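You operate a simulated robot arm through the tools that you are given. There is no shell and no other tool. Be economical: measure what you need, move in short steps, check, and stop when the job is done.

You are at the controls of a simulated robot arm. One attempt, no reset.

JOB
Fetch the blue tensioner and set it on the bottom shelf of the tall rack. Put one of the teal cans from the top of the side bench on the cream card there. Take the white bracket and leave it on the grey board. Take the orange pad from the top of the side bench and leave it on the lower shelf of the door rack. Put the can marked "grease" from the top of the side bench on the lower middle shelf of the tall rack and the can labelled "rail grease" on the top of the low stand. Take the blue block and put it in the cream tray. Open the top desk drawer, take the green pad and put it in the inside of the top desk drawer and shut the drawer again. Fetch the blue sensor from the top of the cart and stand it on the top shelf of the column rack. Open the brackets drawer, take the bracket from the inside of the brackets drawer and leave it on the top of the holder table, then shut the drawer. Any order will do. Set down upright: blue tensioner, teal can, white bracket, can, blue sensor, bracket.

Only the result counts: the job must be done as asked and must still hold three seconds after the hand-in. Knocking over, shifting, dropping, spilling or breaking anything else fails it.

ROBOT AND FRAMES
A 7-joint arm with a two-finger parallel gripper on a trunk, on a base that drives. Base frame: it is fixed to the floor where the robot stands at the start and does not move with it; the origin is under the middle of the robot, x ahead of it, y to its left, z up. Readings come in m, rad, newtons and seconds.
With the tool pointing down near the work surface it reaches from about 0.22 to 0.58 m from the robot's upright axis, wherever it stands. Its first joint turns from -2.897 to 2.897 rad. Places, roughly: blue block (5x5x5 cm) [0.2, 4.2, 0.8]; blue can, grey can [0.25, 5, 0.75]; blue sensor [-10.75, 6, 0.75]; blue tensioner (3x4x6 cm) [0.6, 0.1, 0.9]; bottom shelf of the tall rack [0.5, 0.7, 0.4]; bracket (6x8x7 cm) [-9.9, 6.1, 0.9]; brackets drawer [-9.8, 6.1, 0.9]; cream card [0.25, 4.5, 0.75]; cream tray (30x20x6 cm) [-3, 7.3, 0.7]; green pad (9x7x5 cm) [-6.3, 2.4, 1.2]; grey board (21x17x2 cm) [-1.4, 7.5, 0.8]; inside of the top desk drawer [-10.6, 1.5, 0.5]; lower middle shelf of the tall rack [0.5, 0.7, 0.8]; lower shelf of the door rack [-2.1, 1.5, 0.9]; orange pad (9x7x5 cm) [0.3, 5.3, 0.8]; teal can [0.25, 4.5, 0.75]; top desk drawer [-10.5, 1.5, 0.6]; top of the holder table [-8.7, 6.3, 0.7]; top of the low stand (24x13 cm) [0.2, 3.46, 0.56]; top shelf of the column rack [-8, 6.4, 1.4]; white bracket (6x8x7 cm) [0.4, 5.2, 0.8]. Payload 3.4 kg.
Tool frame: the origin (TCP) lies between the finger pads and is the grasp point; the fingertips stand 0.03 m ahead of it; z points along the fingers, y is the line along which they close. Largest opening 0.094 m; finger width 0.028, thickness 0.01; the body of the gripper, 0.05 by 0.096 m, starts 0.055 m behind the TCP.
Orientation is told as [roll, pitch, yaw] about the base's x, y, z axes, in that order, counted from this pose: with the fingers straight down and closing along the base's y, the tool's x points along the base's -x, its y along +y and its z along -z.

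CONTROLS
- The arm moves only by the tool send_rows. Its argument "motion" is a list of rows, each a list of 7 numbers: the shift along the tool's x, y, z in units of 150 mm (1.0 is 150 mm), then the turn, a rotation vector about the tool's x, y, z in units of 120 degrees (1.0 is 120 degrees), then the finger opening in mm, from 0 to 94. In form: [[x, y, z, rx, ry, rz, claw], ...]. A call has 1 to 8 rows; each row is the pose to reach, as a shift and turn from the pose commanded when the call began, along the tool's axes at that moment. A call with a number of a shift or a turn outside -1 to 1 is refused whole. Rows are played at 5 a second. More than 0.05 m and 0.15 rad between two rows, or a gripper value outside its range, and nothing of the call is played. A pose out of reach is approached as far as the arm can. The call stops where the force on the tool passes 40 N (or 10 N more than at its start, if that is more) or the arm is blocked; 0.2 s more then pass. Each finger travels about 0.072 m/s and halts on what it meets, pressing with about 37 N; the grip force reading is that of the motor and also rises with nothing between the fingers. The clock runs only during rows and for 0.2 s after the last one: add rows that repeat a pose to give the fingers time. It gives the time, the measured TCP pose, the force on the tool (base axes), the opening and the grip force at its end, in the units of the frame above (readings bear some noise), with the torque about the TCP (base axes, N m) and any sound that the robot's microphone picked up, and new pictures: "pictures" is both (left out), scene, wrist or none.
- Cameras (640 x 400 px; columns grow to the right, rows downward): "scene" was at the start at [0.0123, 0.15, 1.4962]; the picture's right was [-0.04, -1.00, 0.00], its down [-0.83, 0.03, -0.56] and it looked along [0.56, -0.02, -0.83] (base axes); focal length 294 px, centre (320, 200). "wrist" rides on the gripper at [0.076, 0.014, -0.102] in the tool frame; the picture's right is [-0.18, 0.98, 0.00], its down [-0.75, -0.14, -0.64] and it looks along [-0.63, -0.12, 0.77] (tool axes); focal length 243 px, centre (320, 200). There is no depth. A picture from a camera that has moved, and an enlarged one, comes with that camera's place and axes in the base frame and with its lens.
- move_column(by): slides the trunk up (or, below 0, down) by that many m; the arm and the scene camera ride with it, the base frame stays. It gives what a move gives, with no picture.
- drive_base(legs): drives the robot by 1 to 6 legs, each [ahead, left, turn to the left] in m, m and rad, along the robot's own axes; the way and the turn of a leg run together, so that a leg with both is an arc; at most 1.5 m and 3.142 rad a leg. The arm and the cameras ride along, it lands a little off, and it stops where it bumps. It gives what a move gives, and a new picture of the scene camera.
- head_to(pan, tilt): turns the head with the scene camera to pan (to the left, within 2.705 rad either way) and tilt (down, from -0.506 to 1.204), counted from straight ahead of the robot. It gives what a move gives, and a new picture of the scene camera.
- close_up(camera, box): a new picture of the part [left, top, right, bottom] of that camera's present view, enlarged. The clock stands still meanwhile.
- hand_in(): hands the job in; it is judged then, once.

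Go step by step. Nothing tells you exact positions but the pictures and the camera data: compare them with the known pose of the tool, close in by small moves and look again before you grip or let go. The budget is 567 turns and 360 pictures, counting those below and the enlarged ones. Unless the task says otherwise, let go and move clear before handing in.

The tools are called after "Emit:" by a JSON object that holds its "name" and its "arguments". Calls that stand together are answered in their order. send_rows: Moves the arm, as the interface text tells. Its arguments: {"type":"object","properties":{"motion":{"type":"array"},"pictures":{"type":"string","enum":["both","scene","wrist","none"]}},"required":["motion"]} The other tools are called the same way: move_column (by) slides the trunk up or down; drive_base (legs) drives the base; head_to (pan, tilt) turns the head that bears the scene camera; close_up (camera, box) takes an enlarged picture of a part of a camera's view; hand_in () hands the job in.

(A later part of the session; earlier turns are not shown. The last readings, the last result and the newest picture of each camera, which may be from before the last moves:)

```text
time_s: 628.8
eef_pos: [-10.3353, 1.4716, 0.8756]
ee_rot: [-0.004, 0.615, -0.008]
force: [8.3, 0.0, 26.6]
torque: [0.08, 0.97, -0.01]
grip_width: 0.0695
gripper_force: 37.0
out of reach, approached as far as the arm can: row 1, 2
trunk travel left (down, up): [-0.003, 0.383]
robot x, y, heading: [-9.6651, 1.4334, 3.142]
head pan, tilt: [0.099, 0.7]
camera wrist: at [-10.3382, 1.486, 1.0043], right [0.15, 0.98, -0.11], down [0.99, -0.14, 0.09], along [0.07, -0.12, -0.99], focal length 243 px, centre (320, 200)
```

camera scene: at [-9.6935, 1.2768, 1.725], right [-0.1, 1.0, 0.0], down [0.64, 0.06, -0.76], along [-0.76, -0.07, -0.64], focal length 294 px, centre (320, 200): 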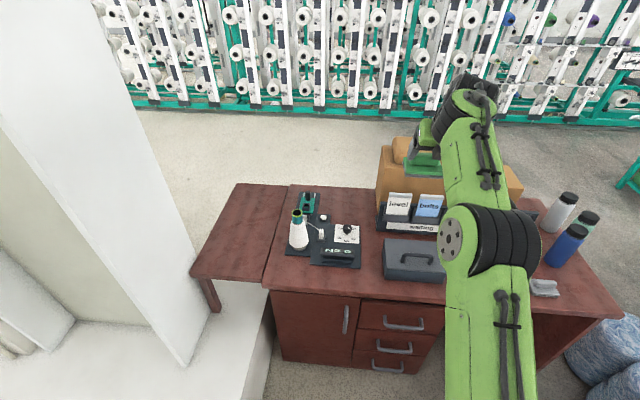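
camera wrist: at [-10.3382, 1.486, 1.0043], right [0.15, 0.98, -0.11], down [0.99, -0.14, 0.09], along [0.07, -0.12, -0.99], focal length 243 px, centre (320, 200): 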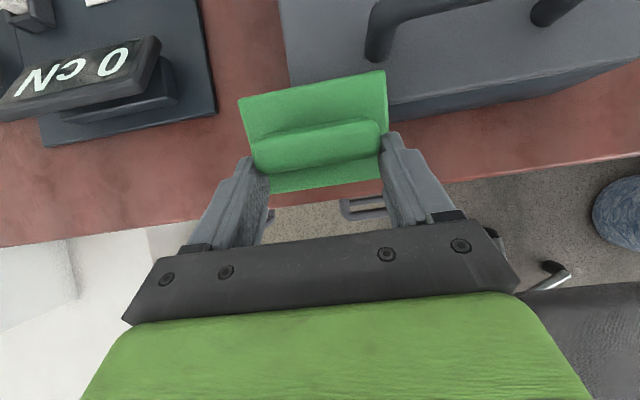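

Emit:
{"name": "send_rows", "arguments": {"motion": [[0.08, 0, -0.12, 0, 0, 0, 45], [0.16, 0, -0.26, 0, 0, 0, 45], [0.1, 0, -0.3, 0, 0, 0, 45]], "pictures": "both"}}

Emit:
{"name": "close_up", "arguments": {"camera": "scene", "box": [250, 150, 570, 350]}}

```text
time_s: 629.6
eef_pos: [-10.3259, 1.4709, 0.9155]
ee_rot: [-0.008, 0.601, -0.008]
force: [0.4, -0.8, -0.1]
torque: [0.0, -0.02, 0.01]
grip_width: 0.0689
gripper_force: 37.1
trunk travel left (down, up): [-0.003, 0.383]
robot x, y, heading: [-9.6707, 1.4394, 3.139]
head pan, tilt: [0.099, 0.7]
camera scene: at [-9.6928, 1.2768, 1.3457], right [-0.1, 1.0, 0.0], down [0.64, 0.06, -0.77], along [-0.76, -0.07, -0.64], focal length 294 px, centre (320, 200)
camera wrist: at [-10.3297, 1.4867, 1.0439], right [0.15, 0.98, -0.11], down [0.98, -0.14, 0.1], along [0.09, -0.12, -0.99], focal length 243 px, centre (320, 200)
```

scene: 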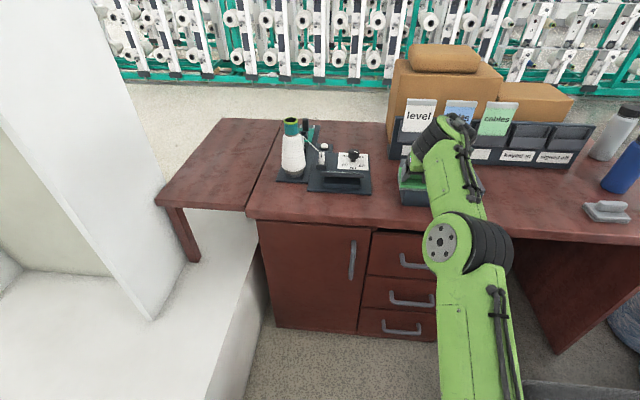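
wrist: 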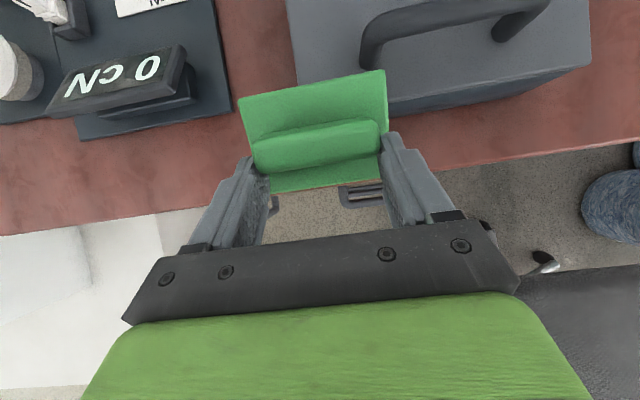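

```text
2.00 times, centred on (410, 250) of scene
camera zoom: at [-9.6928, 1.2768, 1.3457], right [-0.1, 1.0, 0.0], down [0.64, 0.06, -0.77], along [-0.76, -0.07, -0.64], focal length 588 px, centre (140, 100)
```

zoom: 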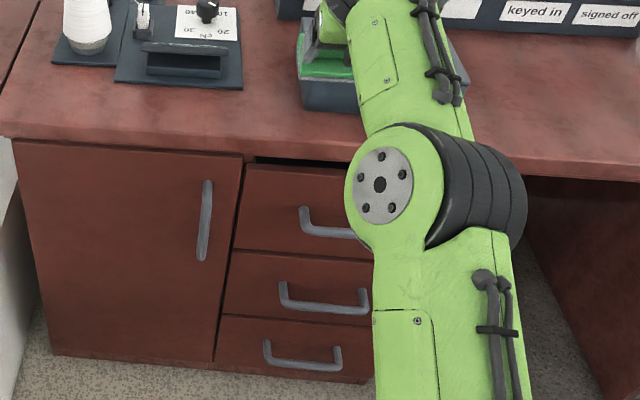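

Emit:
{"name": "send_rows", "arguments": {"motion": [[-0.11, 0, 0.16, 0, 0, 0, 45], [-0.22, 0, 0.325, 0, 0, 0, 45], [-0.26, 0, 0.38, 0, 0, 0, 45]], "pictures": "wrist"}}

```text
time_s: 630.5
eef_pos: [-10.3212, 1.474, 0.8563]
ee_rot: [-0.003, 0.619, -0.011]
force: [19.7, -0.7, 18.4]
torque: [0.1, 0.75, -0.16]
grip_width: 0.069
gripper_force: 36.9
trunk travel left (down, up): [-0.003, 0.383]
robot x, y, heading: [-9.6666, 1.4398, 3.138]
head pan, tilt: [0.099, 0.7]
stopped in row 3: the force on the tool passed its limit at 48 N (the readings are from after the stop); the commanded pose is now the measured one
camera wrist: at [-10.3233, 1.4877, 0.9851], right [0.16, 0.98, -0.11], down [0.98, -0.15, 0.09], along [0.07, -0.12, -0.99], focal length 243 px, centre (320, 200)
```

wrist: 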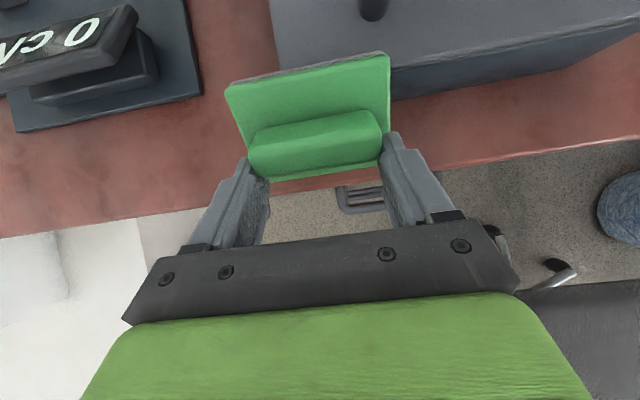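

Emit:
{"name": "send_rows", "arguments": {"motion": [[0.0, 0, -0.2, 0, 0, 0, 45], [0.1, 0, -0.45, 0, 0, 0, 45], [0.2, 0, -0.7, 0, 0, 0, 45]], "pictures": "wrist"}}

Emit:
{"name": "drive_base", "arguments": {"legs": [[0, 0.12, 0]]}}

Emit:
{"name": "close_up", "arguments": {"camera": "scene", "box": [210, 120, 530, 320]}}

```text
time_s: 631.3
eef_pos: [-10.292, 1.4744, 0.9538]
ee_rot: [-0.002, 0.608, -0.012]
force: [-0.6, 0.0, -0.5]
torque: [0.0, -0.05, -0.02]
grip_width: 0.0689
gripper_force: 36.7
trunk travel left (down, up): [-0.003, 0.383]
robot x, y, heading: [-9.6721, 1.4364, 3.136]
head pan, tilt: [0.099, 0.7]
camera wrist: at [-10.2937, 1.4892, 1.0827], right [0.16, 0.98, -0.11], down [0.98, -0.15, 0.1], along [0.08, -0.12, -0.99], focal length 243 px, centre (320, 200)
```

wrist: 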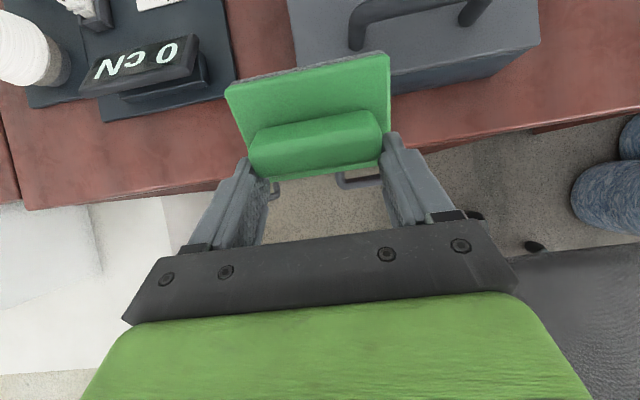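

```text
time_s: 632.6
eef_pos: [-10.2898, 1.372, 0.9539]
ee_rot: [-0.007, 0.609, -0.005]
force: [-0.9, 0.2, -1.2]
torque: [-0.03, -0.03, 0.0]
grip_width: 0.0693
gripper_force: 37.3
trunk travel left (down, up): [-0.003, 0.383]
robot x, y, heading: [-9.6652, 1.3404, 3.142]
head pan, tilt: [0.099, 0.7]
stopped in leg 1: the robot was blocked; the commanded pose is now the measured one
camera scene: at [-9.6917, 1.1769, 1.3458], right [-0.1, 1.0, 0.0], down [0.64, 0.06, -0.76], along [-0.76, -0.07, -0.64], focal length 294 px, centre (320, 200)
```

scene: 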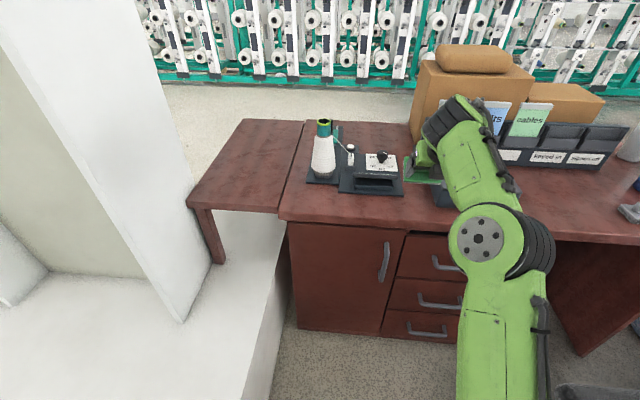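

```text
2.00 times, centred on (370, 220) of scene
camera zoom: at [-9.6917, 1.1769, 1.3458], right [-0.1, 1.0, 0.0], down [0.64, 0.06, -0.76], along [-0.76, -0.07, -0.64], focal length 588 px, centre (220, 160)
```

zoom: 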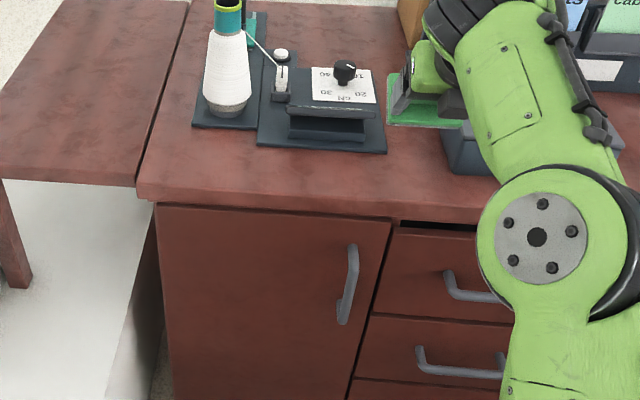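

Emit:
{"name": "drive_base", "arguments": {"legs": [[0, -0.03, 0]]}}

Emit:
{"name": "send_rows", "arguments": {"motion": [[0.05, -0.25, 0.04, 0, 0, 0, 45], [0.11, -0.5, 0.08, 0, 0, 0, 45], [0.17, -0.75, 0.12, 0, 0, 0, 45], [0.24, -1.0, 0.16, 0, 0, 0, 45]], "pictures": "wrist"}}

```text
time_s: 633.4
eef_pos: [-10.2891, 1.4027, 0.9537]
ee_rot: [-0.007, 0.611, -0.005]
force: [0.9, -0.3, -1.2]
torque: [-0.02, -0.05, 0.02]
grip_width: 0.0689
gripper_force: 37.0
trunk travel left (down, up): [-0.003, 0.383]
robot x, y, heading: [-9.6672, 1.3638, 3.144]
head pan, tilt: [0.099, 0.7]
camera scene: at [-9.6915, 1.2076, 1.3459], right [-0.1, 1.0, 0.0], down [0.64, 0.06, -0.76], along [-0.76, -0.07, -0.64], focal length 294 px, centre (320, 200)
```

scene: 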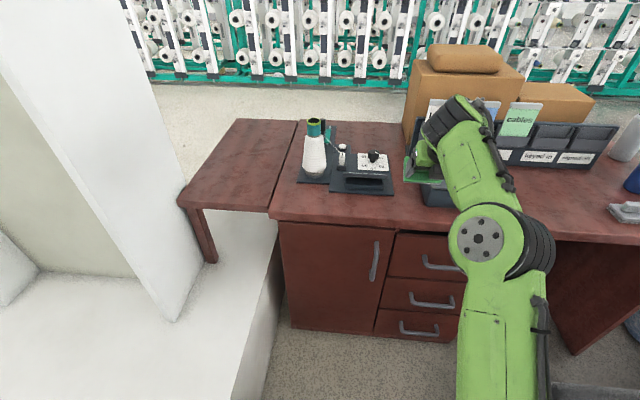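

```text
time_s: 634.4
eef_pos: [-10.3226, 1.2703, 0.9512]
ee_rot: [-0.005, 0.607, -0.004]
force: [0.1, 0.3, -0.3]
torque: [0.0, 0.0, -0.03]
grip_width: 0.0691
gripper_force: 36.9
out of reach, approached as far as the arm can: row 4
trunk travel left (down, up): [-0.003, 0.383]
robot x, y, heading: [-9.6656, 1.3684, 3.138]
head pan, tilt: [0.099, 0.7]
camera wrist: at [-10.3253, 1.2845, 1.0801], right [0.15, 0.98, -0.11], down [0.98, -0.14, 0.1], along [0.08, -0.12, -0.99], focal length 243 px, centre (320, 200)
```

wrist: 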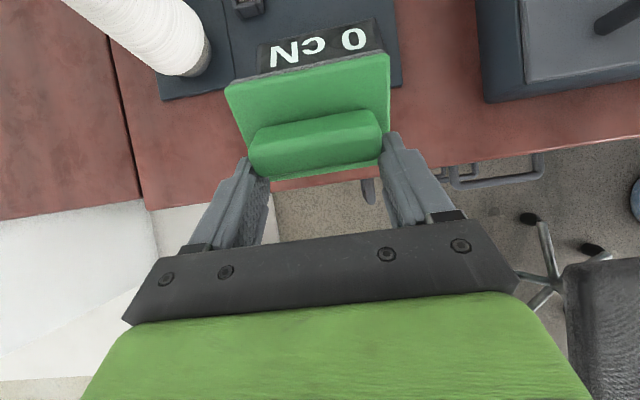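

Emit:
{"name": "drive_base", "arguments": {"legs": [[0.02, 0, 0]]}}

Emit:
{"name": "send_rows", "arguments": {"motion": [[-0.11, 0, 0.165, 0, 0, 0, 45], [-0.22, 0, 0.33, 0, 0, 0, 45], [-0.33, 0, 0.49, 0, 0, 0, 45]], "pictures": "wrist"}}

```text
time_s: 635.2
eef_pos: [-10.3433, 1.2705, 0.9519]
ee_rot: [-0.005, 0.606, -0.006]
force: [-0.1, 0.0, -0.9]
torque: [0.02, -0.04, 0.0]
grip_width: 0.069
gripper_force: 37.1
trunk travel left (down, up): [-0.003, 0.383]
robot x, y, heading: [-9.6835, 1.3645, 3.138]
head pan, tilt: [0.099, 0.7]
camera scene: at [-9.7125, 1.2067, 1.3457], right [-0.1, 1.0, 0.0], down [0.64, 0.06, -0.76], along [-0.76, -0.07, -0.64], focal length 294 px, centre (320, 200)
```

scene: 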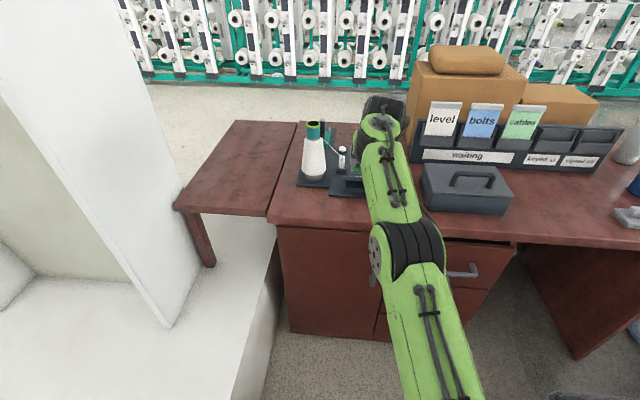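

```text
time_s: 636.0
eef_pos: [-10.343, 1.2717, 0.864]
ee_rot: [-0.004, 0.604, -0.002]
force: [-0.4, -0.3, -1.1]
torque: [0.0, 0.0, 0.04]
grip_width: 0.0691
gripper_force: 37.3
trunk travel left (down, up): [-0.003, 0.383]
robot x, y, heading: [-9.6904, 1.3664, 3.142]
head pan, tilt: [0.099, 0.7]
camera wrist: at [-10.3469, 1.2856, 0.9911], right [0.15, 0.98, -0.11], down [0.98, -0.14, 0.1], along [0.08, -0.12, -0.99], focal length 243 px, centre (320, 200)
```

wrist: 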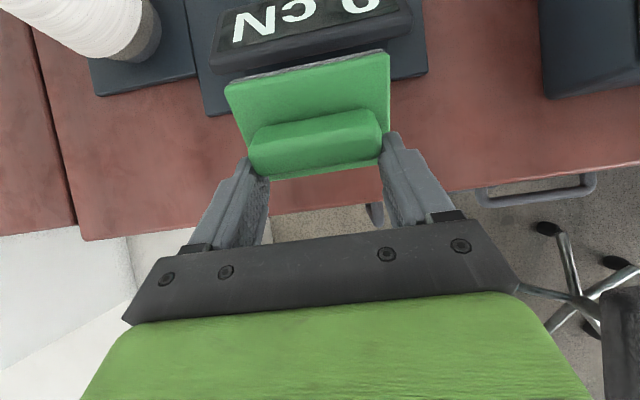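

Emit:
{"name": "send_rows", "arguments": {"motion": [[-0.04, 0, 0.055, 0, 0, 0, 45], [-0.075, 0, 0.11, 0, 0, 0, 45], [-0.113, 0, 0.165, 0, 0, 0, 45]], "pictures": "wrist"}}

```text
time_s: 636.8
eef_pos: [-10.3424, 1.2703, 0.8341]
ee_rot: [-0.005, 0.608, -0.005]
force: [0.0, 1.1, -0.5]
torque: [-0.02, -0.05, 0.04]
grip_width: 0.0689
gripper_force: 36.8
trunk travel left (down, up): [-0.003, 0.383]
robot x, y, heading: [-9.6866, 1.365, 3.142]
head pan, tilt: [0.099, 0.7]
camera wrist: at [-10.3467, 1.2851, 0.9617], right [0.15, 0.98, -0.11], down [0.98, -0.14, 0.1], along [0.08, -0.12, -0.99], focal length 243 px, centre (320, 200)
```

wrist: 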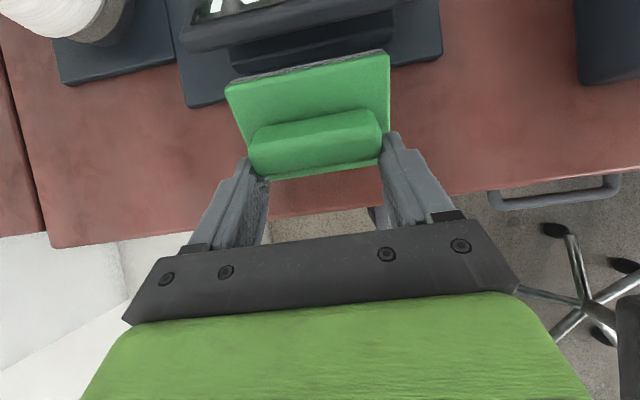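

Emit:
{"name": "send_rows", "arguments": {"motion": [[-0.02, 0, 0.03, 0, 0, 0, 45], [-0.04, 0, 0.055, 0, 0, 0, 45]], "pictures": "none"}}

Emit:
{"name": "send_rows", "arguments": {"motion": [[-0.02, 0, 0.03, 0, 0, 0, 45]], "pictures": "wrist"}}

```text
time_s: 637.4
eef_pos: [-10.3426, 1.27, 0.8224]
ee_rot: [-0.006, 0.608, -0.004]
force: [0.9, 0.6, -0.5]
torque: [0.02, -0.04, 0.01]
grip_width: 0.0691
gripper_force: 37.0
trunk travel left (down, up): [-0.003, 0.383]
robot x, y, heading: [-9.6845, 1.3662, 3.136]
head pan, tilt: [0.099, 0.7]
```

```text
time_s: 637.8
eef_pos: [-10.3429, 1.2698, 0.8167]
ee_rot: [-0.004, 0.607, -0.006]
force: [0.8, 0.2, -1.8]
torque: [0.03, 0.0, 0.04]
grip_width: 0.0689
gripper_force: 37.3
trunk travel left (down, up): [-0.003, 0.383]
robot x, y, heading: [-9.6909, 1.369, 3.137]
head pan, tilt: [0.099, 0.7]
camera wrist: at [-10.3466, 1.2841, 0.9456], right [0.15, 0.98, -0.11], down [0.98, -0.14, 0.1], along [0.08, -0.12, -0.99], focal length 243 px, centre (320, 200)
```

wrist: 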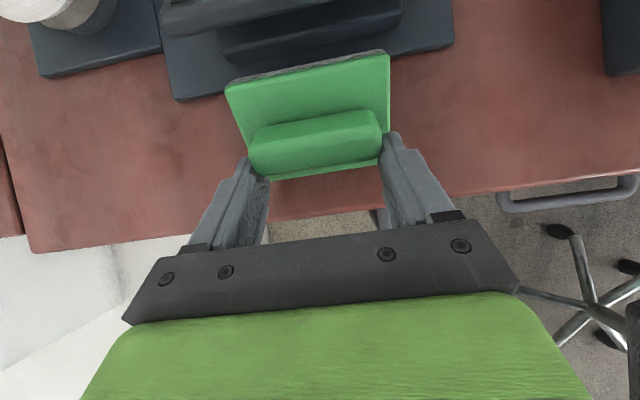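

Emit:
{"name": "send_rows", "arguments": {"motion": [[-0.015, 0, 0.022, 0, 0, 0, 45], [-0.03, 0, 0.044, 0, 0, 0, 45]], "pictures": "none"}}

Emit:
{"name": "send_rows", "arguments": {"motion": [[-0.015, 0, 0.022, 0, 0, 0, 45]], "pictures": "none"}}

```text
time_s: 638.4
eef_pos: [-10.3426, 1.2705, 0.8152]
ee_rot: [-0.007, 0.617, -0.006]
force: [-2.0, -0.5, 20.0]
torque: [0.63, 0.47, 0.06]
grip_width: 0.0693
gripper_force: 37.5
trunk travel left (down, up): [-0.003, 0.383]
robot x, y, heading: [-9.684, 1.364, 3.14]
head pan, tilt: [0.099, 0.7]
```

```text
time_s: 638.8
eef_pos: [-10.3427, 1.2693, 0.8135]
ee_rot: [-0.008, 0.622, -0.01]
force: [-1.6, -1.2, 39.1]
torque: [0.11, 0.87, -0.03]
grip_width: 0.069
gripper_force: 37.4
trunk travel left (down, up): [-0.003, 0.383]
robot x, y, heading: [-9.6829, 1.367, 3.14]
head pan, tilt: [0.099, 0.7]
```

Emit:
{"name": "send_rows", "arguments": {"motion": [[0.01, 0, -0.015, 0, 0.004, 0, 45], [0.01, 0, -0.015, 0, 0.004, 0, 75], [0.01, 0, -0.015, 0, 0.004, 0, 90], [0.01, 0, -0.015, 0, 0.004, 0, 90]], "pictures": "wrist"}}

```text
time_s: 639.8
eef_pos: [-10.3438, 1.2691, 0.806]
ee_rot: [-0.005, 0.614, -0.004]
force: [0.2, -0.3, 0.1]
torque: [0.03, -0.03, 0.02]
grip_width: 0.0902
gripper_force: 0.1
trunk travel left (down, up): [-0.003, 0.383]
robot x, y, heading: [-9.6853, 1.3657, 3.136]
head pan, tilt: [0.099, 0.7]
camera wrist: at [-10.346, 1.2843, 0.9352], right [0.15, 0.98, -0.11], down [0.99, -0.14, 0.09], along [0.07, -0.12, -0.99], focal length 243 px, centre (320, 200)
```

wrist: 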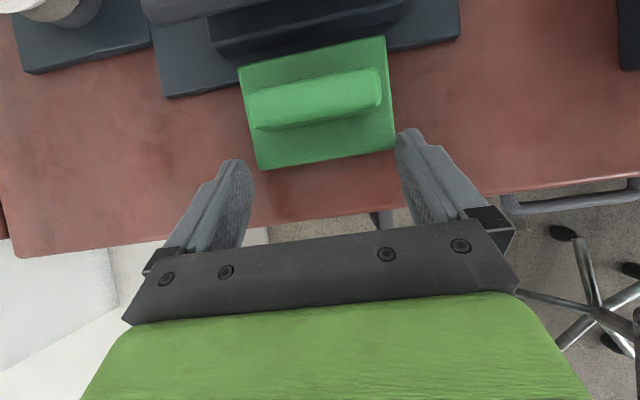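

Emit:
{"name": "send_rows", "arguments": {"motion": [[0.1, 0, -0.17, 0, 0, 0, 90], [0.2, 0, -0.4, 0, 0, 0, 90], [0.3, 0, -0.6, 0, 0, 0, 90]], "pictures": "wrist"}}

Emit:
{"name": "drive_base", "arguments": {"legs": [[-0.3, 0, 0]]}}

Emit:
{"name": "send_rows", "arguments": {"motion": [[0, 0, 0, 0, 0.07, 0, 90], [0, 0, 0, 0, 0.14, 0, 90], [0, 0, 0, 0, 0.21, 0, 90], [0, 0, 0, 0, 0.28, 0, 90], [0, 0, 0, 0, 0.35, 0, 90], [0, 0, 0, 0, 0.42, 0, 90]], "pictures": "none"}}

```text
time_s: 640.6
eef_pos: [-10.3298, 1.2682, 0.908]
ee_rot: [-0.005, 0.614, -0.003]
force: [0.1, 0.6, -0.7]
torque: [0.0, -0.02, -0.02]
grip_width: 0.09
gripper_force: 0.1
trunk travel left (down, up): [-0.003, 0.383]
robot x, y, heading: [-9.6894, 1.3662, 3.14]
head pan, tilt: [0.099, 0.7]
camera wrist: at [-10.3312, 1.2836, 1.0368], right [0.15, 0.98, -0.11], down [0.99, -0.14, 0.09], along [0.07, -0.12, -0.99], focal length 243 px, centre (320, 200)
```

wrist: 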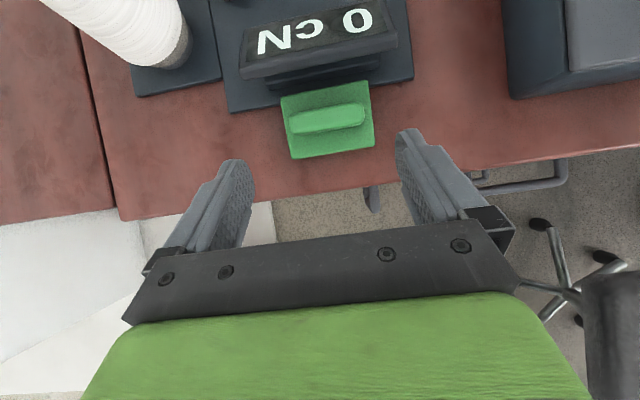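

```text
time_s: 642.7
eef_pos: [-10.0227, 1.2708, 0.9092]
ee_rot: [-0.006, 0.617, -0.011]
force: [0.6, -0.6, 0.1]
torque: [-0.01, -0.04, -0.05]
grip_width: 0.09
gripper_force: 0.0
trunk travel left (down, up): [-0.003, 0.383]
robot x, y, heading: [-9.3824, 1.366, 3.136]
head pan, tilt: [0.099, 0.7]
camera scene: at [-9.4055, 1.2054, 1.3458], right [-0.09, 1.0, 0.0], down [0.64, 0.06, -0.77], along [-0.76, -0.07, -0.64], focal length 294 px, centre (320, 200)
```

scene: 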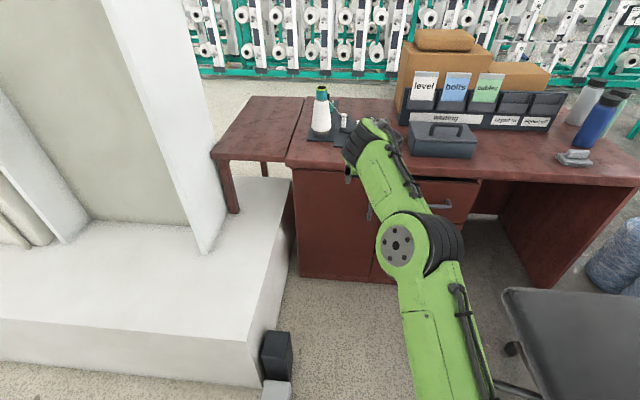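

```text
time_s: 644.1
eef_pos: [-10.0238, 1.2714, 0.9088]
ee_rot: [-0.074, 1.495, -0.082]
force: [-0.1, -0.9, -0.2]
torque: [0.02, -0.02, 0.02]
grip_width: 0.0898
gripper_force: 0.0
trunk travel left (down, up): [-0.003, 0.383]
robot x, y, heading: [-9.3813, 1.3635, 3.139]
head pan, tilt: [0.099, 0.7]
```

Emit:
{"name": "send_rows", "arguments": {"motion": [[-0.11, 0, 0, 0, 0, -0.07, 90], [-0.22, 0, 0, 0, 0, -0.14, 90], [-0.33, 0, 0, 0, 0, -0.21, 90], [-0.44, 0, 0, 0, 0, -0.28, 90], [-0.55, 0, 0, 0, 0, -0.35, 90], [-0.66, 0, 0, 0, 0, -0.42, 90], [-0.77, 0, 0, 0, 0, -0.49, 90], [-0.9, 0, 0, 0, 0, -0.56, 90]], "pictures": "none"}}

Emit:
{"name": "send_rows", "arguments": {"motion": [[0, 0, 0, 0, 0, -0.065, 60], [0, 0, 0, 0, 0, -0.13, 60], [0, 0, 0, 0, 0, -0.19, 60]], "pictures": "both"}}

```text
time_s: 645.9
eef_pos: [-10.0128, 1.2711, 0.7731]
ee_rot: [1.49, 0.399, 1.532]
force: [-0.1, 0.5, -1.2]
torque: [-0.05, -0.02, 0.01]
grip_width: 0.09
gripper_force: 0.1
trunk travel left (down, up): [-0.003, 0.383]
robot x, y, heading: [-9.3778, 1.3617, 3.131]
head pan, tilt: [0.099, 0.7]
```

```text
time_s: 646.7
eef_pos: [-10.0132, 1.2703, 0.7727]
ee_rot: [1.494, 0.003, 1.565]
force: [-0.7, -0.3, 0.2]
torque: [0.0, 0.03, 0.0]
grip_width: 0.0599
gripper_force: 0.1
trunk travel left (down, up): [-0.003, 0.383]
robot x, y, heading: [-9.3793, 1.3673, 3.135]
head pan, tilt: [0.099, 0.7]
camera scene: at [-9.4061, 1.2054, 1.3457], right [-0.09, 1.0, 0.0], down [0.64, 0.06, -0.76], along [-0.76, -0.07, -0.64], focal length 294 px, centre (320, 200)
camera wrist: at [-9.9119, 1.1935, 0.7959], right [-0.07, 0.19, 0.98], down [0.66, 0.75, -0.09], along [-0.75, 0.63, -0.18], focal length 243 px, centre (320, 200)
```

scene: 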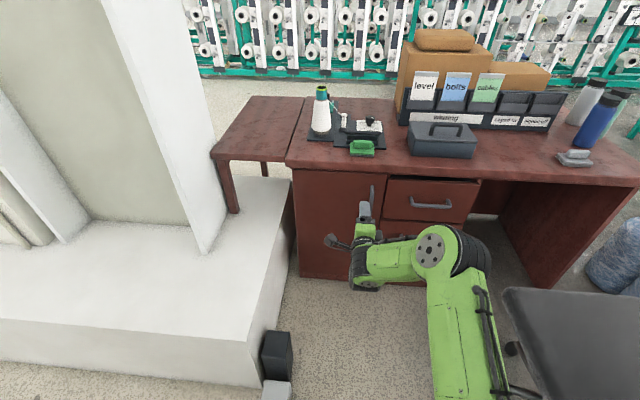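
wrist: 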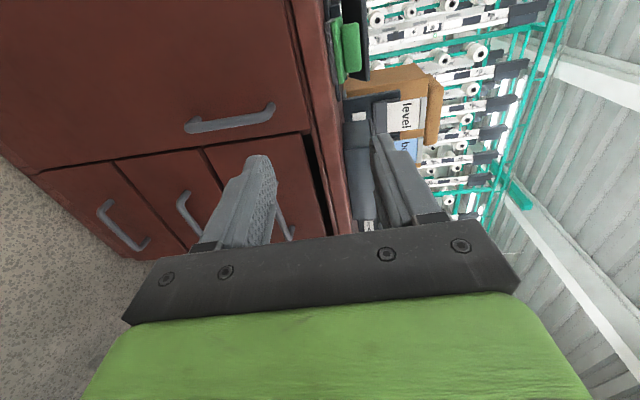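

Emit:
{"name": "drive_base", "arguments": {"legs": [[0, -0.1, 0]]}}

Emit:
{"name": "send_rows", "arguments": {"motion": [[-0.25, -0.2, 0, 0, 0, 0, 60], [-0.5, -0.4, 0, 0, 0, 0, 60], [-0.75, -0.6, 0, 0, 0, 0, 60], [-1.0, -0.8, 0, 0, 0, 0, 60]], "pictures": "both"}}

```text
time_s: 647.8
eef_pos: [-10.0125, 1.369, 0.7734]
ee_rot: [1.494, 0.005, 1.565]
force: [0.4, 0.5, 0.9]
torque: [0.0, 0.0, 0.04]
grip_width: 0.06
gripper_force: 0.0
trunk travel left (down, up): [-0.003, 0.383]
robot x, y, heading: [-9.3765, 1.4663, 3.138]
head pan, tilt: [0.099, 0.7]
camera scene: at [-9.4053, 1.3048, 1.3458], right [-0.09, 1.0, 0.0], down [0.64, 0.06, -0.76], along [-0.76, -0.07, -0.64], focal length 294 px, centre (320, 200)
```

scene: 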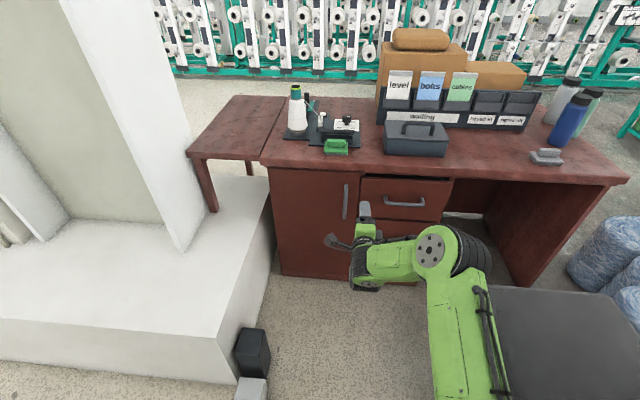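

```text
time_s: 648.8
eef_pos: [-10.0029, 1.5207, 0.6526]
ee_rot: [1.495, 0.004, 1.565]
force: [-0.8, 0.9, 1.1]
torque: [-0.01, -0.01, 0.0]
grip_width: 0.06
gripper_force: 0.0
trunk travel left (down, up): [-0.003, 0.383]
robot x, y, heading: [-9.3823, 1.4607, 3.138]
head pan, tilt: [0.099, 0.7]
camera scene: at [-9.4054, 1.3044, 1.3458], right [-0.09, 1.0, 0.0], down [0.64, 0.06, -0.76], along [-0.76, -0.07, -0.64], focal length 294 px, centre (320, 200)
camera wrist: at [-9.9012, 1.4431, 0.6755], right [-0.07, 0.19, 0.98], down [0.65, 0.75, -0.1], along [-0.75, 0.63, -0.18], focal length 243 px, centre (320, 200)
```

scene: 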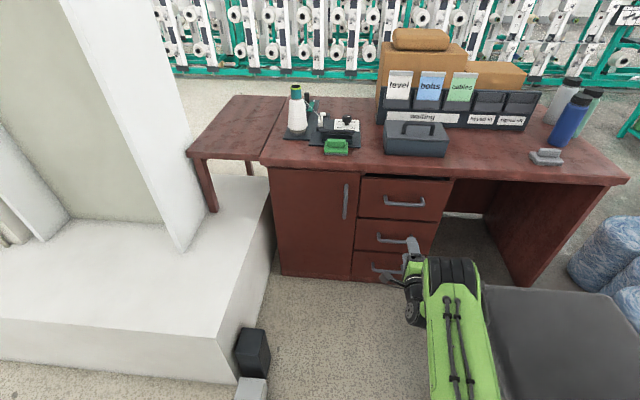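
wrist: 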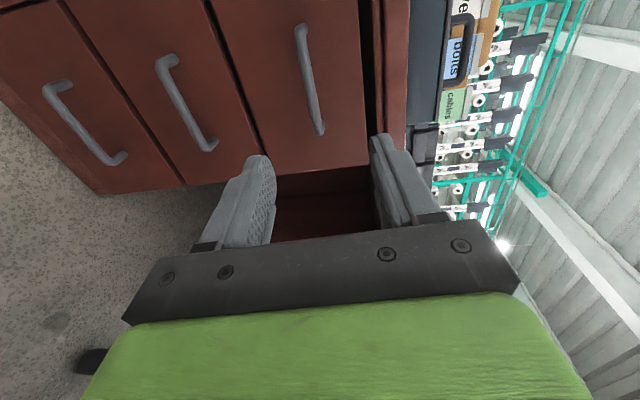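

Emit:
{"name": "send_rows", "arguments": {"motion": [[-0.065, -0.13, 0, 0, 0, 0, 50], [-0.13, -0.265, 0, 0, 0, 0, 50]], "pictures": "none"}}

Emit:
{"name": "drive_base", "arguments": {"legs": [[0.19, 0, 0]]}}

Emit:
{"name": "close_up", "arguments": {"camera": "wrist", "box": [0, 0, 640, 400]}}

```text
time_s: 649.4
eef_pos: [-9.9995, 1.5395, 0.6141]
ee_rot: [1.495, 0.005, 1.567]
force: [-0.4, -0.3, 0.4]
torque: [0.01, 0.0, 0.0]
grip_width: 0.05
gripper_force: 0.1
trunk travel left (down, up): [-0.003, 0.383]
robot x, y, heading: [-9.3828, 1.4662, 3.138]
head pan, tilt: [0.099, 0.7]
```

```text
time_s: 651.0
eef_pos: [-10.1916, 1.5416, 0.6131]
ee_rot: [1.494, 0.005, 1.562]
force: [0.9, -0.1, 1.0]
torque: [-0.01, 0.01, 0.03]
grip_width: 0.0498
gripper_force: 0.0
trunk travel left (down, up): [-0.003, 0.383]
robot x, y, heading: [-9.5732, 1.4648, 3.138]
head pan, tilt: [0.099, 0.7]
camera scene: at [-9.5992, 1.3056, 1.3457], right [-0.09, 1.0, 0.0], down [0.64, 0.06, -0.76], along [-0.76, -0.07, -0.64], focal length 294 px, centre (320, 200)
```

scene: 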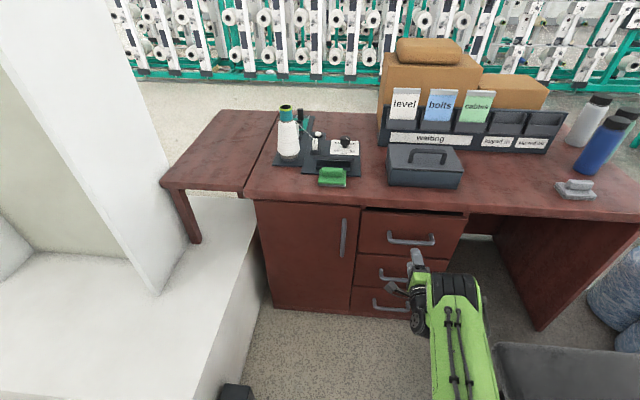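

```text
1.00 times, centred on (320, 200) of wrist (not enlarged: the box is as wide or as high as the picture)
camera zoom: at [-10.0907, 1.4646, 0.6361], right [-0.07, 0.19, 0.98], down [0.66, 0.75, -0.1], along [-0.75, 0.64, -0.18], focal length 243 px, centre (320, 200)
```

zoom: 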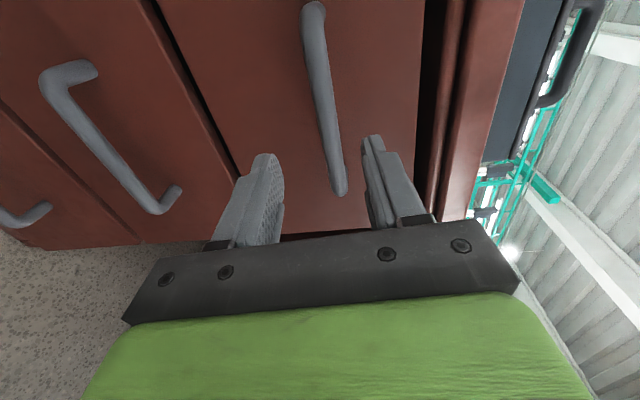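

Emit:
{"name": "drive_base", "arguments": {"legs": [[0.08, 0, 0]]}}

Emit:
{"name": "close_up", "arguments": {"camera": "wrist", "box": [0, 0, 640, 400]}}

```text
time_s: 652.0
eef_pos: [-10.2731, 1.542, 0.612]
ee_rot: [1.494, 0.004, 1.565]
force: [-0.1, -0.3, 0.7]
torque: [0.01, 0.01, 0.06]
grip_width: 0.05
gripper_force: 0.2
trunk travel left (down, up): [-0.003, 0.383]
robot x, y, heading: [-9.6546, 1.4682, 3.137]
head pan, tilt: [0.099, 0.7]
camera scene: at [-9.6801, 1.3062, 1.3457], right [-0.09, 1.0, 0.0], down [0.64, 0.06, -0.76], along [-0.76, -0.07, -0.64], focal length 294 px, centre (320, 200)
```

scene: 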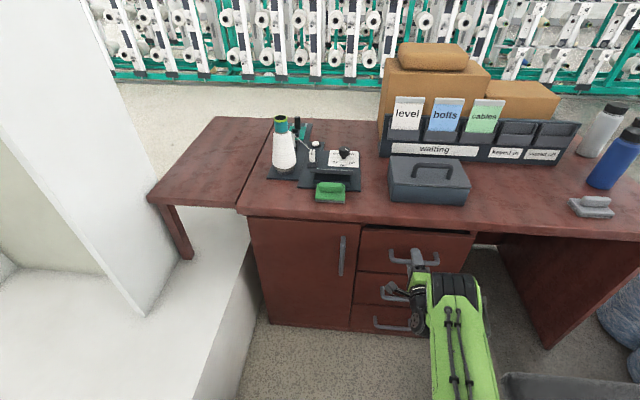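

```text
1.00 times, centred on (320, 200) of wrist (not enlarged: the box is as wide or as high as the picture)
camera zoom: at [-10.1715, 1.4654, 0.636], right [-0.07, 0.19, 0.98], down [0.66, 0.75, -0.1], along [-0.75, 0.64, -0.18], focal length 243 px, centre (320, 200)
```

zoom: 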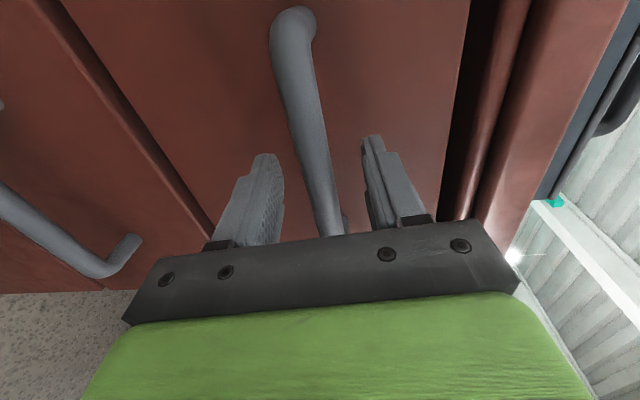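

Emit:
{"name": "send_rows", "arguments": {"motion": [[0, 0, 0.03, 0, 0, 0, 30], [0, 0, 0.03, 0, 0, 0, 10], [0, 0, 0.03, 0, 0, 0, 2], [0, 0, 0.03, 0, 0, 0, 2]], "pictures": "wrist"}}

```text
time_s: 653.0
eef_pos: [-10.2775, 1.5432, 0.6144]
ee_rot: [1.494, 0.003, 1.563]
force: [-0.6, -0.2, -0.8]
torque: [0.35, 0.03, 0.27]
grip_width: 0.0201
gripper_force: 44.8
trunk travel left (down, up): [-0.003, 0.383]
robot x, y, heading: [-9.6555, 1.4654, 3.135]
head pan, tilt: [0.099, 0.7]
camera wrist: at [-10.1756, 1.4654, 0.6359], right [-0.07, 0.19, 0.98], down [0.66, 0.75, -0.09], along [-0.75, 0.64, -0.18], focal length 243 px, centre (320, 200)
```

wrist: 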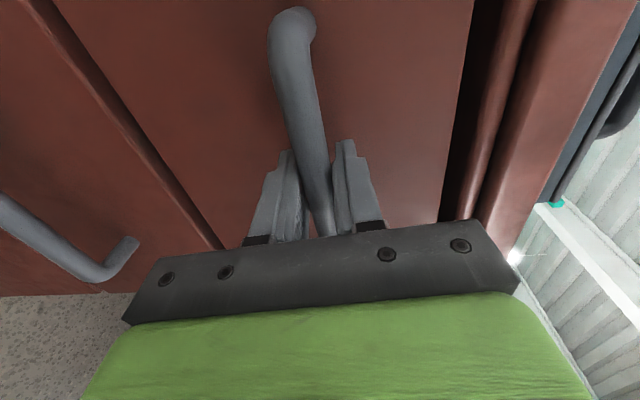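

Gripping the handle (20 mm). Now I pull the drawer by driving back slowly.

Emit:
{"name": "drive_base", "arguments": {"legs": [[-0.12, 0, 0]]}}

Emit:
{"name": "close_up", "arguments": {"camera": "wrist", "box": [0, 0, 640, 400]}}

```text
time_s: 654.3
eef_pos: [-10.1564, 1.5422, 0.6133]
ee_rot: [1.494, 0.004, 1.561]
force: [0.6, 5.4, -1.4]
torque: [0.33, -0.03, 0.12]
grip_width: 0.0202
gripper_force: 44.7
trunk travel left (down, up): [-0.003, 0.383]
robot x, y, heading: [-9.5358, 1.462, 3.135]
head pan, tilt: [0.099, 0.7]
camera scene: at [-9.5594, 1.3057, 1.3458], right [-0.09, 1.0, 0.0], down [0.64, 0.06, -0.76], along [-0.76, -0.07, -0.64], focal length 294 px, centre (320, 200)
```

scene: 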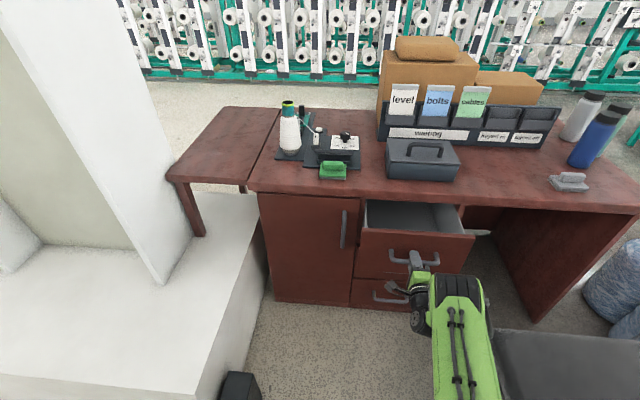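

```text
1.00 times, centred on (320, 200) of wrist (not enlarged: the box is as wide or as high as the picture)
camera zoom: at [-10.0553, 1.4651, 0.6359], right [-0.07, 0.19, 0.98], down [0.66, 0.75, -0.09], along [-0.75, 0.64, -0.18], focal length 243 px, centre (320, 200)
```

zoom: 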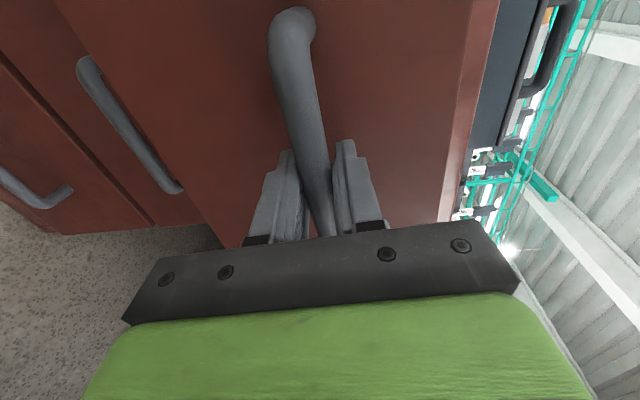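

Emit:
{"name": "drive_base", "arguments": {"legs": [[-0.13, 0, 0]]}}

Emit:
{"name": "close_up", "arguments": {"camera": "scene", "box": [270, 130, 530, 330]}}

```text
time_s: 655.6
eef_pos: [-10.0235, 1.5414, 0.6133]
ee_rot: [1.494, 0.004, 1.562]
force: [1.3, 9.2, -0.1]
torque: [0.29, -0.04, -0.04]
grip_width: 0.0202
gripper_force: 44.8
trunk travel left (down, up): [-0.003, 0.383]
robot x, y, heading: [-9.3978, 1.4619, 3.134]
head pan, tilt: [0.099, 0.7]
camera scene: at [-9.4263, 1.3051, 1.3459], right [-0.09, 1.0, 0.0], down [0.64, 0.06, -0.77], along [-0.76, -0.07, -0.64], focal length 294 px, centre (320, 200)
```

scene: 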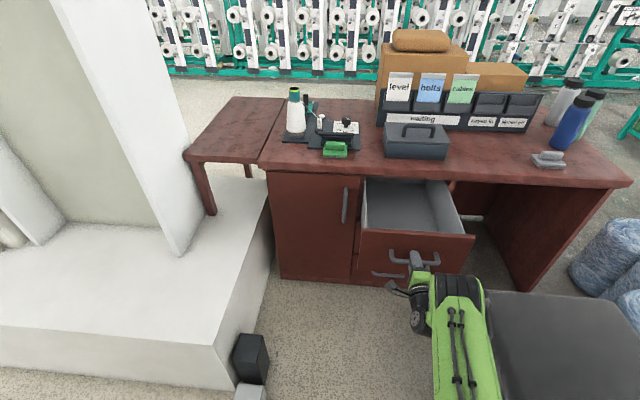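

```text
2.00 times, centred on (400, 230) of scene
camera zoom: at [-9.4263, 1.3051, 1.3459], right [-0.09, 1.0, 0.0], down [0.64, 0.06, -0.77], along [-0.76, -0.07, -0.64], focal length 588 px, centre (160, 140)
```

zoom: 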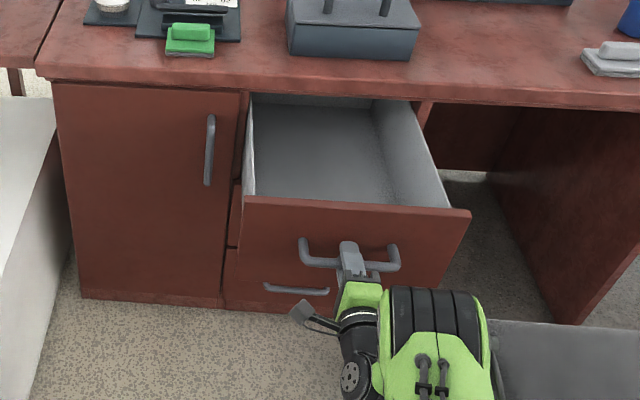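

Emit:
{"name": "send_rows", "arguments": {"motion": [[0, 0, 0, 0, 0, 0, 20], [0, 0, 0, 0, 0, 0, 45], [0, 0, 0, 0, 0, 0, 55], [0, 0, -0.2, 0, 0, 0, 55], [0, 0, -0.45, 0, 0, 0, 55]], "pictures": "wrist"}}

```text
time_s: 656.8
eef_pos: [-9.9562, 1.5397, 0.6182]
ee_rot: [1.495, 0.005, 1.561]
force: [0.2, 0.3, -0.4]
torque: [0.01, -0.04, -0.01]
grip_width: 0.0549
gripper_force: 0.0
trunk travel left (down, up): [-0.003, 0.383]
robot x, y, heading: [-9.403, 1.4643, 3.133]
head pan, tilt: [0.099, 0.7]
camera wrist: at [-9.8551, 1.4638, 0.6401], right [-0.07, 0.19, 0.98], down [0.66, 0.75, -0.09], along [-0.75, 0.64, -0.18], focal length 243 px, centre (320, 200)
```

wrist: 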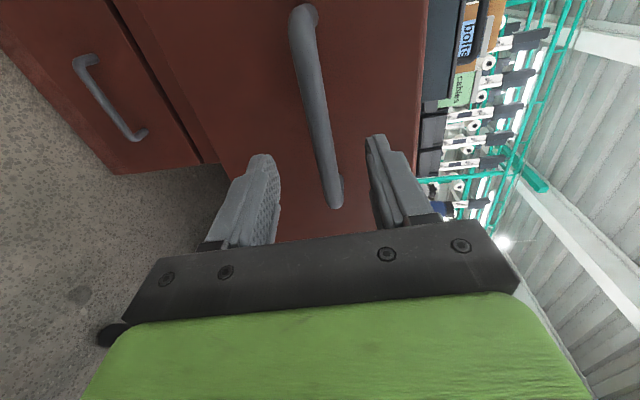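

Emit:
{"name": "move_column", "arguments": {"by": 0.28}}

Emit:
{"name": "send_rows", "arguments": {"motion": [[0, 0, -0.05, 0, 0, 0.07, 90], [0, 0, -0.1, 0, 0, 0.14, 90], [0, 0, -0.15, 0, 0, 0.21, 90], [0, 0, -0.2, 0, 0, 0.28, 90], [0, 0, -0.2, 0, 0, 0.35, 90], [0, 0, -0.2, 0, 0, 0.42, 90], [0, 0, -0.2, 0, 0, 0.49, 90], [0, 0, -0.2, 0, 0, 0.56, 90]], "pictures": "none"}}

Emit:
{"name": "send_rows", "arguments": {"motion": [[0, 0, 0, 0, 0, 0.065, 90], [0, 0, 0, 0, 0, 0.13, 90], [0, 0, 0, 0, 0, 0.19, 90]], "pictures": "none"}}

Emit:
{"name": "send_rows", "arguments": {"motion": [[0, 0, 0, 0, -0.07, 0, 90], [0, 0, 0, 0, -0.14, 0, 90], [0, 0, 0, 0, -0.21, 0, 90], [0, 0, 0, 0, -0.28, 0, 90], [0, 0, 0, 0, -0.35, 0, 90], [0, 0, 0, 0, -0.42, 0, 90]], "pictures": "scene"}}

```text
time_s: 659.6
eef_pos: [-9.957, 1.5412, 0.8951]
ee_rot: [1.496, 0.003, 1.562]
force: [0.2, -0.4, -0.4]
torque: [0.0, 0.01, 0.02]
grip_width: 0.0548
gripper_force: 0.0
trunk travel left (down, up): [-0.283, 0.103]
robot x, y, heading: [-9.4005, 1.4645, 3.134]
head pan, tilt: [0.099, 0.7]
```

```text
time_s: 661.4
eef_pos: [-9.9265, 1.541, 0.8982]
ee_rot: [1.374, 1.172, 1.379]
force: [-0.7, 0.0, 0.6]
torque: [0.0, -0.02, -0.03]
grip_width: 0.0901
gripper_force: 0.1
trunk travel left (down, up): [-0.283, 0.103]
robot x, y, heading: [-9.4004, 1.4609, 3.131]
head pan, tilt: [0.099, 0.7]
```

```text
time_s: 662.2
eef_pos: [-9.927, 1.5416, 0.8973]
ee_rot: [-0.053, 1.497, -0.061]
force: [-0.3, 0.1, -0.3]
torque: [0.03, 0.02, 0.02]
grip_width: 0.0903
gripper_force: 0.0
trunk travel left (down, up): [-0.283, 0.103]
robot x, y, heading: [-9.4031, 1.4679, 3.13]
head pan, tilt: [0.099, 0.7]
```

```text
time_s: 663.6
eef_pos: [-9.9267, 1.5407, 0.8987]
ee_rot: [-0.004, 0.612, -0.008]
force: [-0.5, 0.2, 0.1]
torque: [0.01, -0.03, -0.04]
grip_width: 0.0898
gripper_force: 0.0
trunk travel left (down, up): [-0.283, 0.103]
robot x, y, heading: [-9.4033, 1.4617, 3.136]
head pan, tilt: [0.099, 0.7]
camera scene: at [-9.4266, 1.3043, 1.6248], right [-0.09, 1.0, 0.0], down [0.64, 0.06, -0.76], along [-0.76, -0.07, -0.64], focal length 294 px, centre (320, 200)
```

scene: 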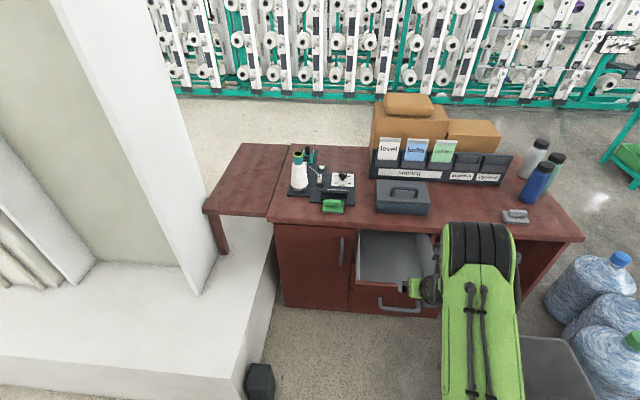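

Emit:
{"name": "send_rows", "arguments": {"motion": [[0.05, -0.3, -0.07, 0, 0, 0, 90], [0.1, -0.6, -0.15, 0, 0, 0, 90], [0.15, -0.9, -0.22, 0, 0, 0, 90]], "pictures": "none"}}

Emit:
{"name": "drive_base", "arguments": {"legs": [[0.25, 0.08, 0.005]]}}

Emit:
{"name": "send_rows", "arguments": {"motion": [[0.0, -0.2, 0.0, 0, 0, 0, 90], [0.0, -0.37, 0.0, 0, 0, 0, 90]], "pictures": "wrist"}}

```text
time_s: 664.4
eef_pos: [-9.927, 1.408, 0.9373]
ee_rot: [-0.002, 0.615, -0.013]
force: [-0.4, -0.8, 1.5]
torque: [0.01, -0.03, -0.03]
grip_width: 0.0899
gripper_force: 0.0
trunk travel left (down, up): [-0.283, 0.103]
robot x, y, heading: [-9.4024, 1.4665, 3.132]
head pan, tilt: [0.099, 0.7]
```

```text
time_s: 666.3
eef_pos: [-10.1793, 1.322, 0.9391]
ee_rot: [-0.001, 0.615, -0.002]
force: [1.5, 0.3, -0.1]
torque: [0.03, 0.0, -0.05]
grip_width: 0.0903
gripper_force: 0.0
trunk travel left (down, up): [-0.283, 0.103]
robot x, y, heading: [-9.6531, 1.387, -3.138]
head pan, tilt: [0.099, 0.7]
camera scene: at [-9.6785, 1.2239, 1.6247], right [-0.1, 0.99, 0.0], down [0.64, 0.07, -0.76], along [-0.76, -0.08, -0.64], focal length 294 px, centre (320, 200)
```

scene: 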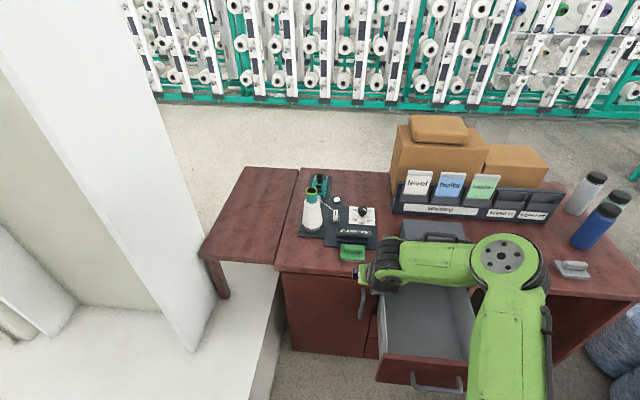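

```text
time_s: 666.9
eef_pos: [-10.179, 1.267, 0.9384]
ee_rot: [-0.002, 0.614, -0.001]
force: [0.1, -0.2, -0.7]
torque: [0.01, -0.02, 0.01]
grip_width: 0.0901
gripper_force: 0.0
trunk travel left (down, up): [-0.283, 0.103]
robot x, y, heading: [-9.6525, 1.3856, -3.142]
head pan, tilt: [0.099, 0.7]
camera wrist: at [-10.1812, 1.2808, 1.0666], right [0.15, 0.98, -0.11], down [0.99, -0.14, 0.09], along [0.07, -0.12, -0.99], focal length 243 px, centre (320, 200)
```

wrist: 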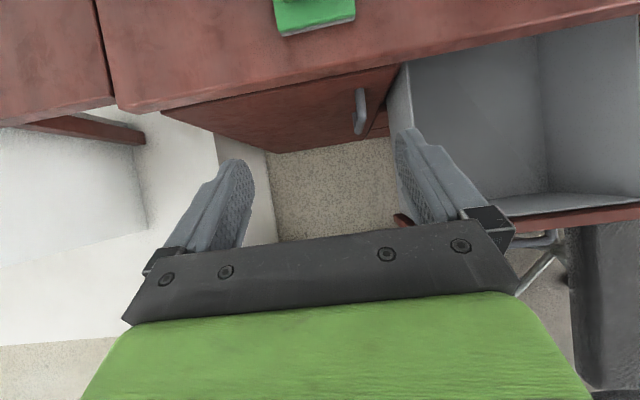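

Emit:
{"name": "send_rows", "arguments": {"motion": [[0.22, 0, 0.15, 0, 0, 0, 90], [0.44, 0.0, 0.3, 0, 0, 0, 90], [0.66, 0.0, 0.46, 0, 0, 0, 90]], "pictures": "wrist"}}

```text
time_s: 667.7
eef_pos: [-10.3004, 1.2668, 0.9365]
ee_rot: [0.001, 0.614, 0.001]
force: [0.0, -1.2, 0.5]
torque: [0.01, 0.0, -0.02]
grip_width: 0.0899
gripper_force: 0.0
trunk travel left (down, up): [-0.283, 0.103]
robot x, y, heading: [-9.6536, 1.3835, -3.14]
head pan, tilt: [0.099, 0.7]
camera wrist: at [-10.3029, 1.2803, 1.0659], right [0.15, 0.98, -0.11], down [0.99, -0.14, 0.09], along [0.07, -0.12, -0.99], focal length 243 px, centre (320, 200)
```

wrist: 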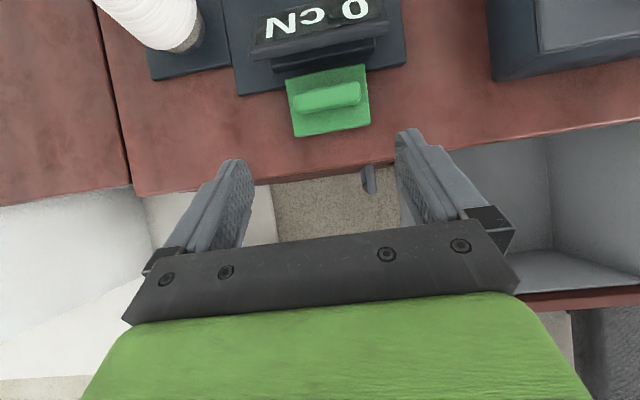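

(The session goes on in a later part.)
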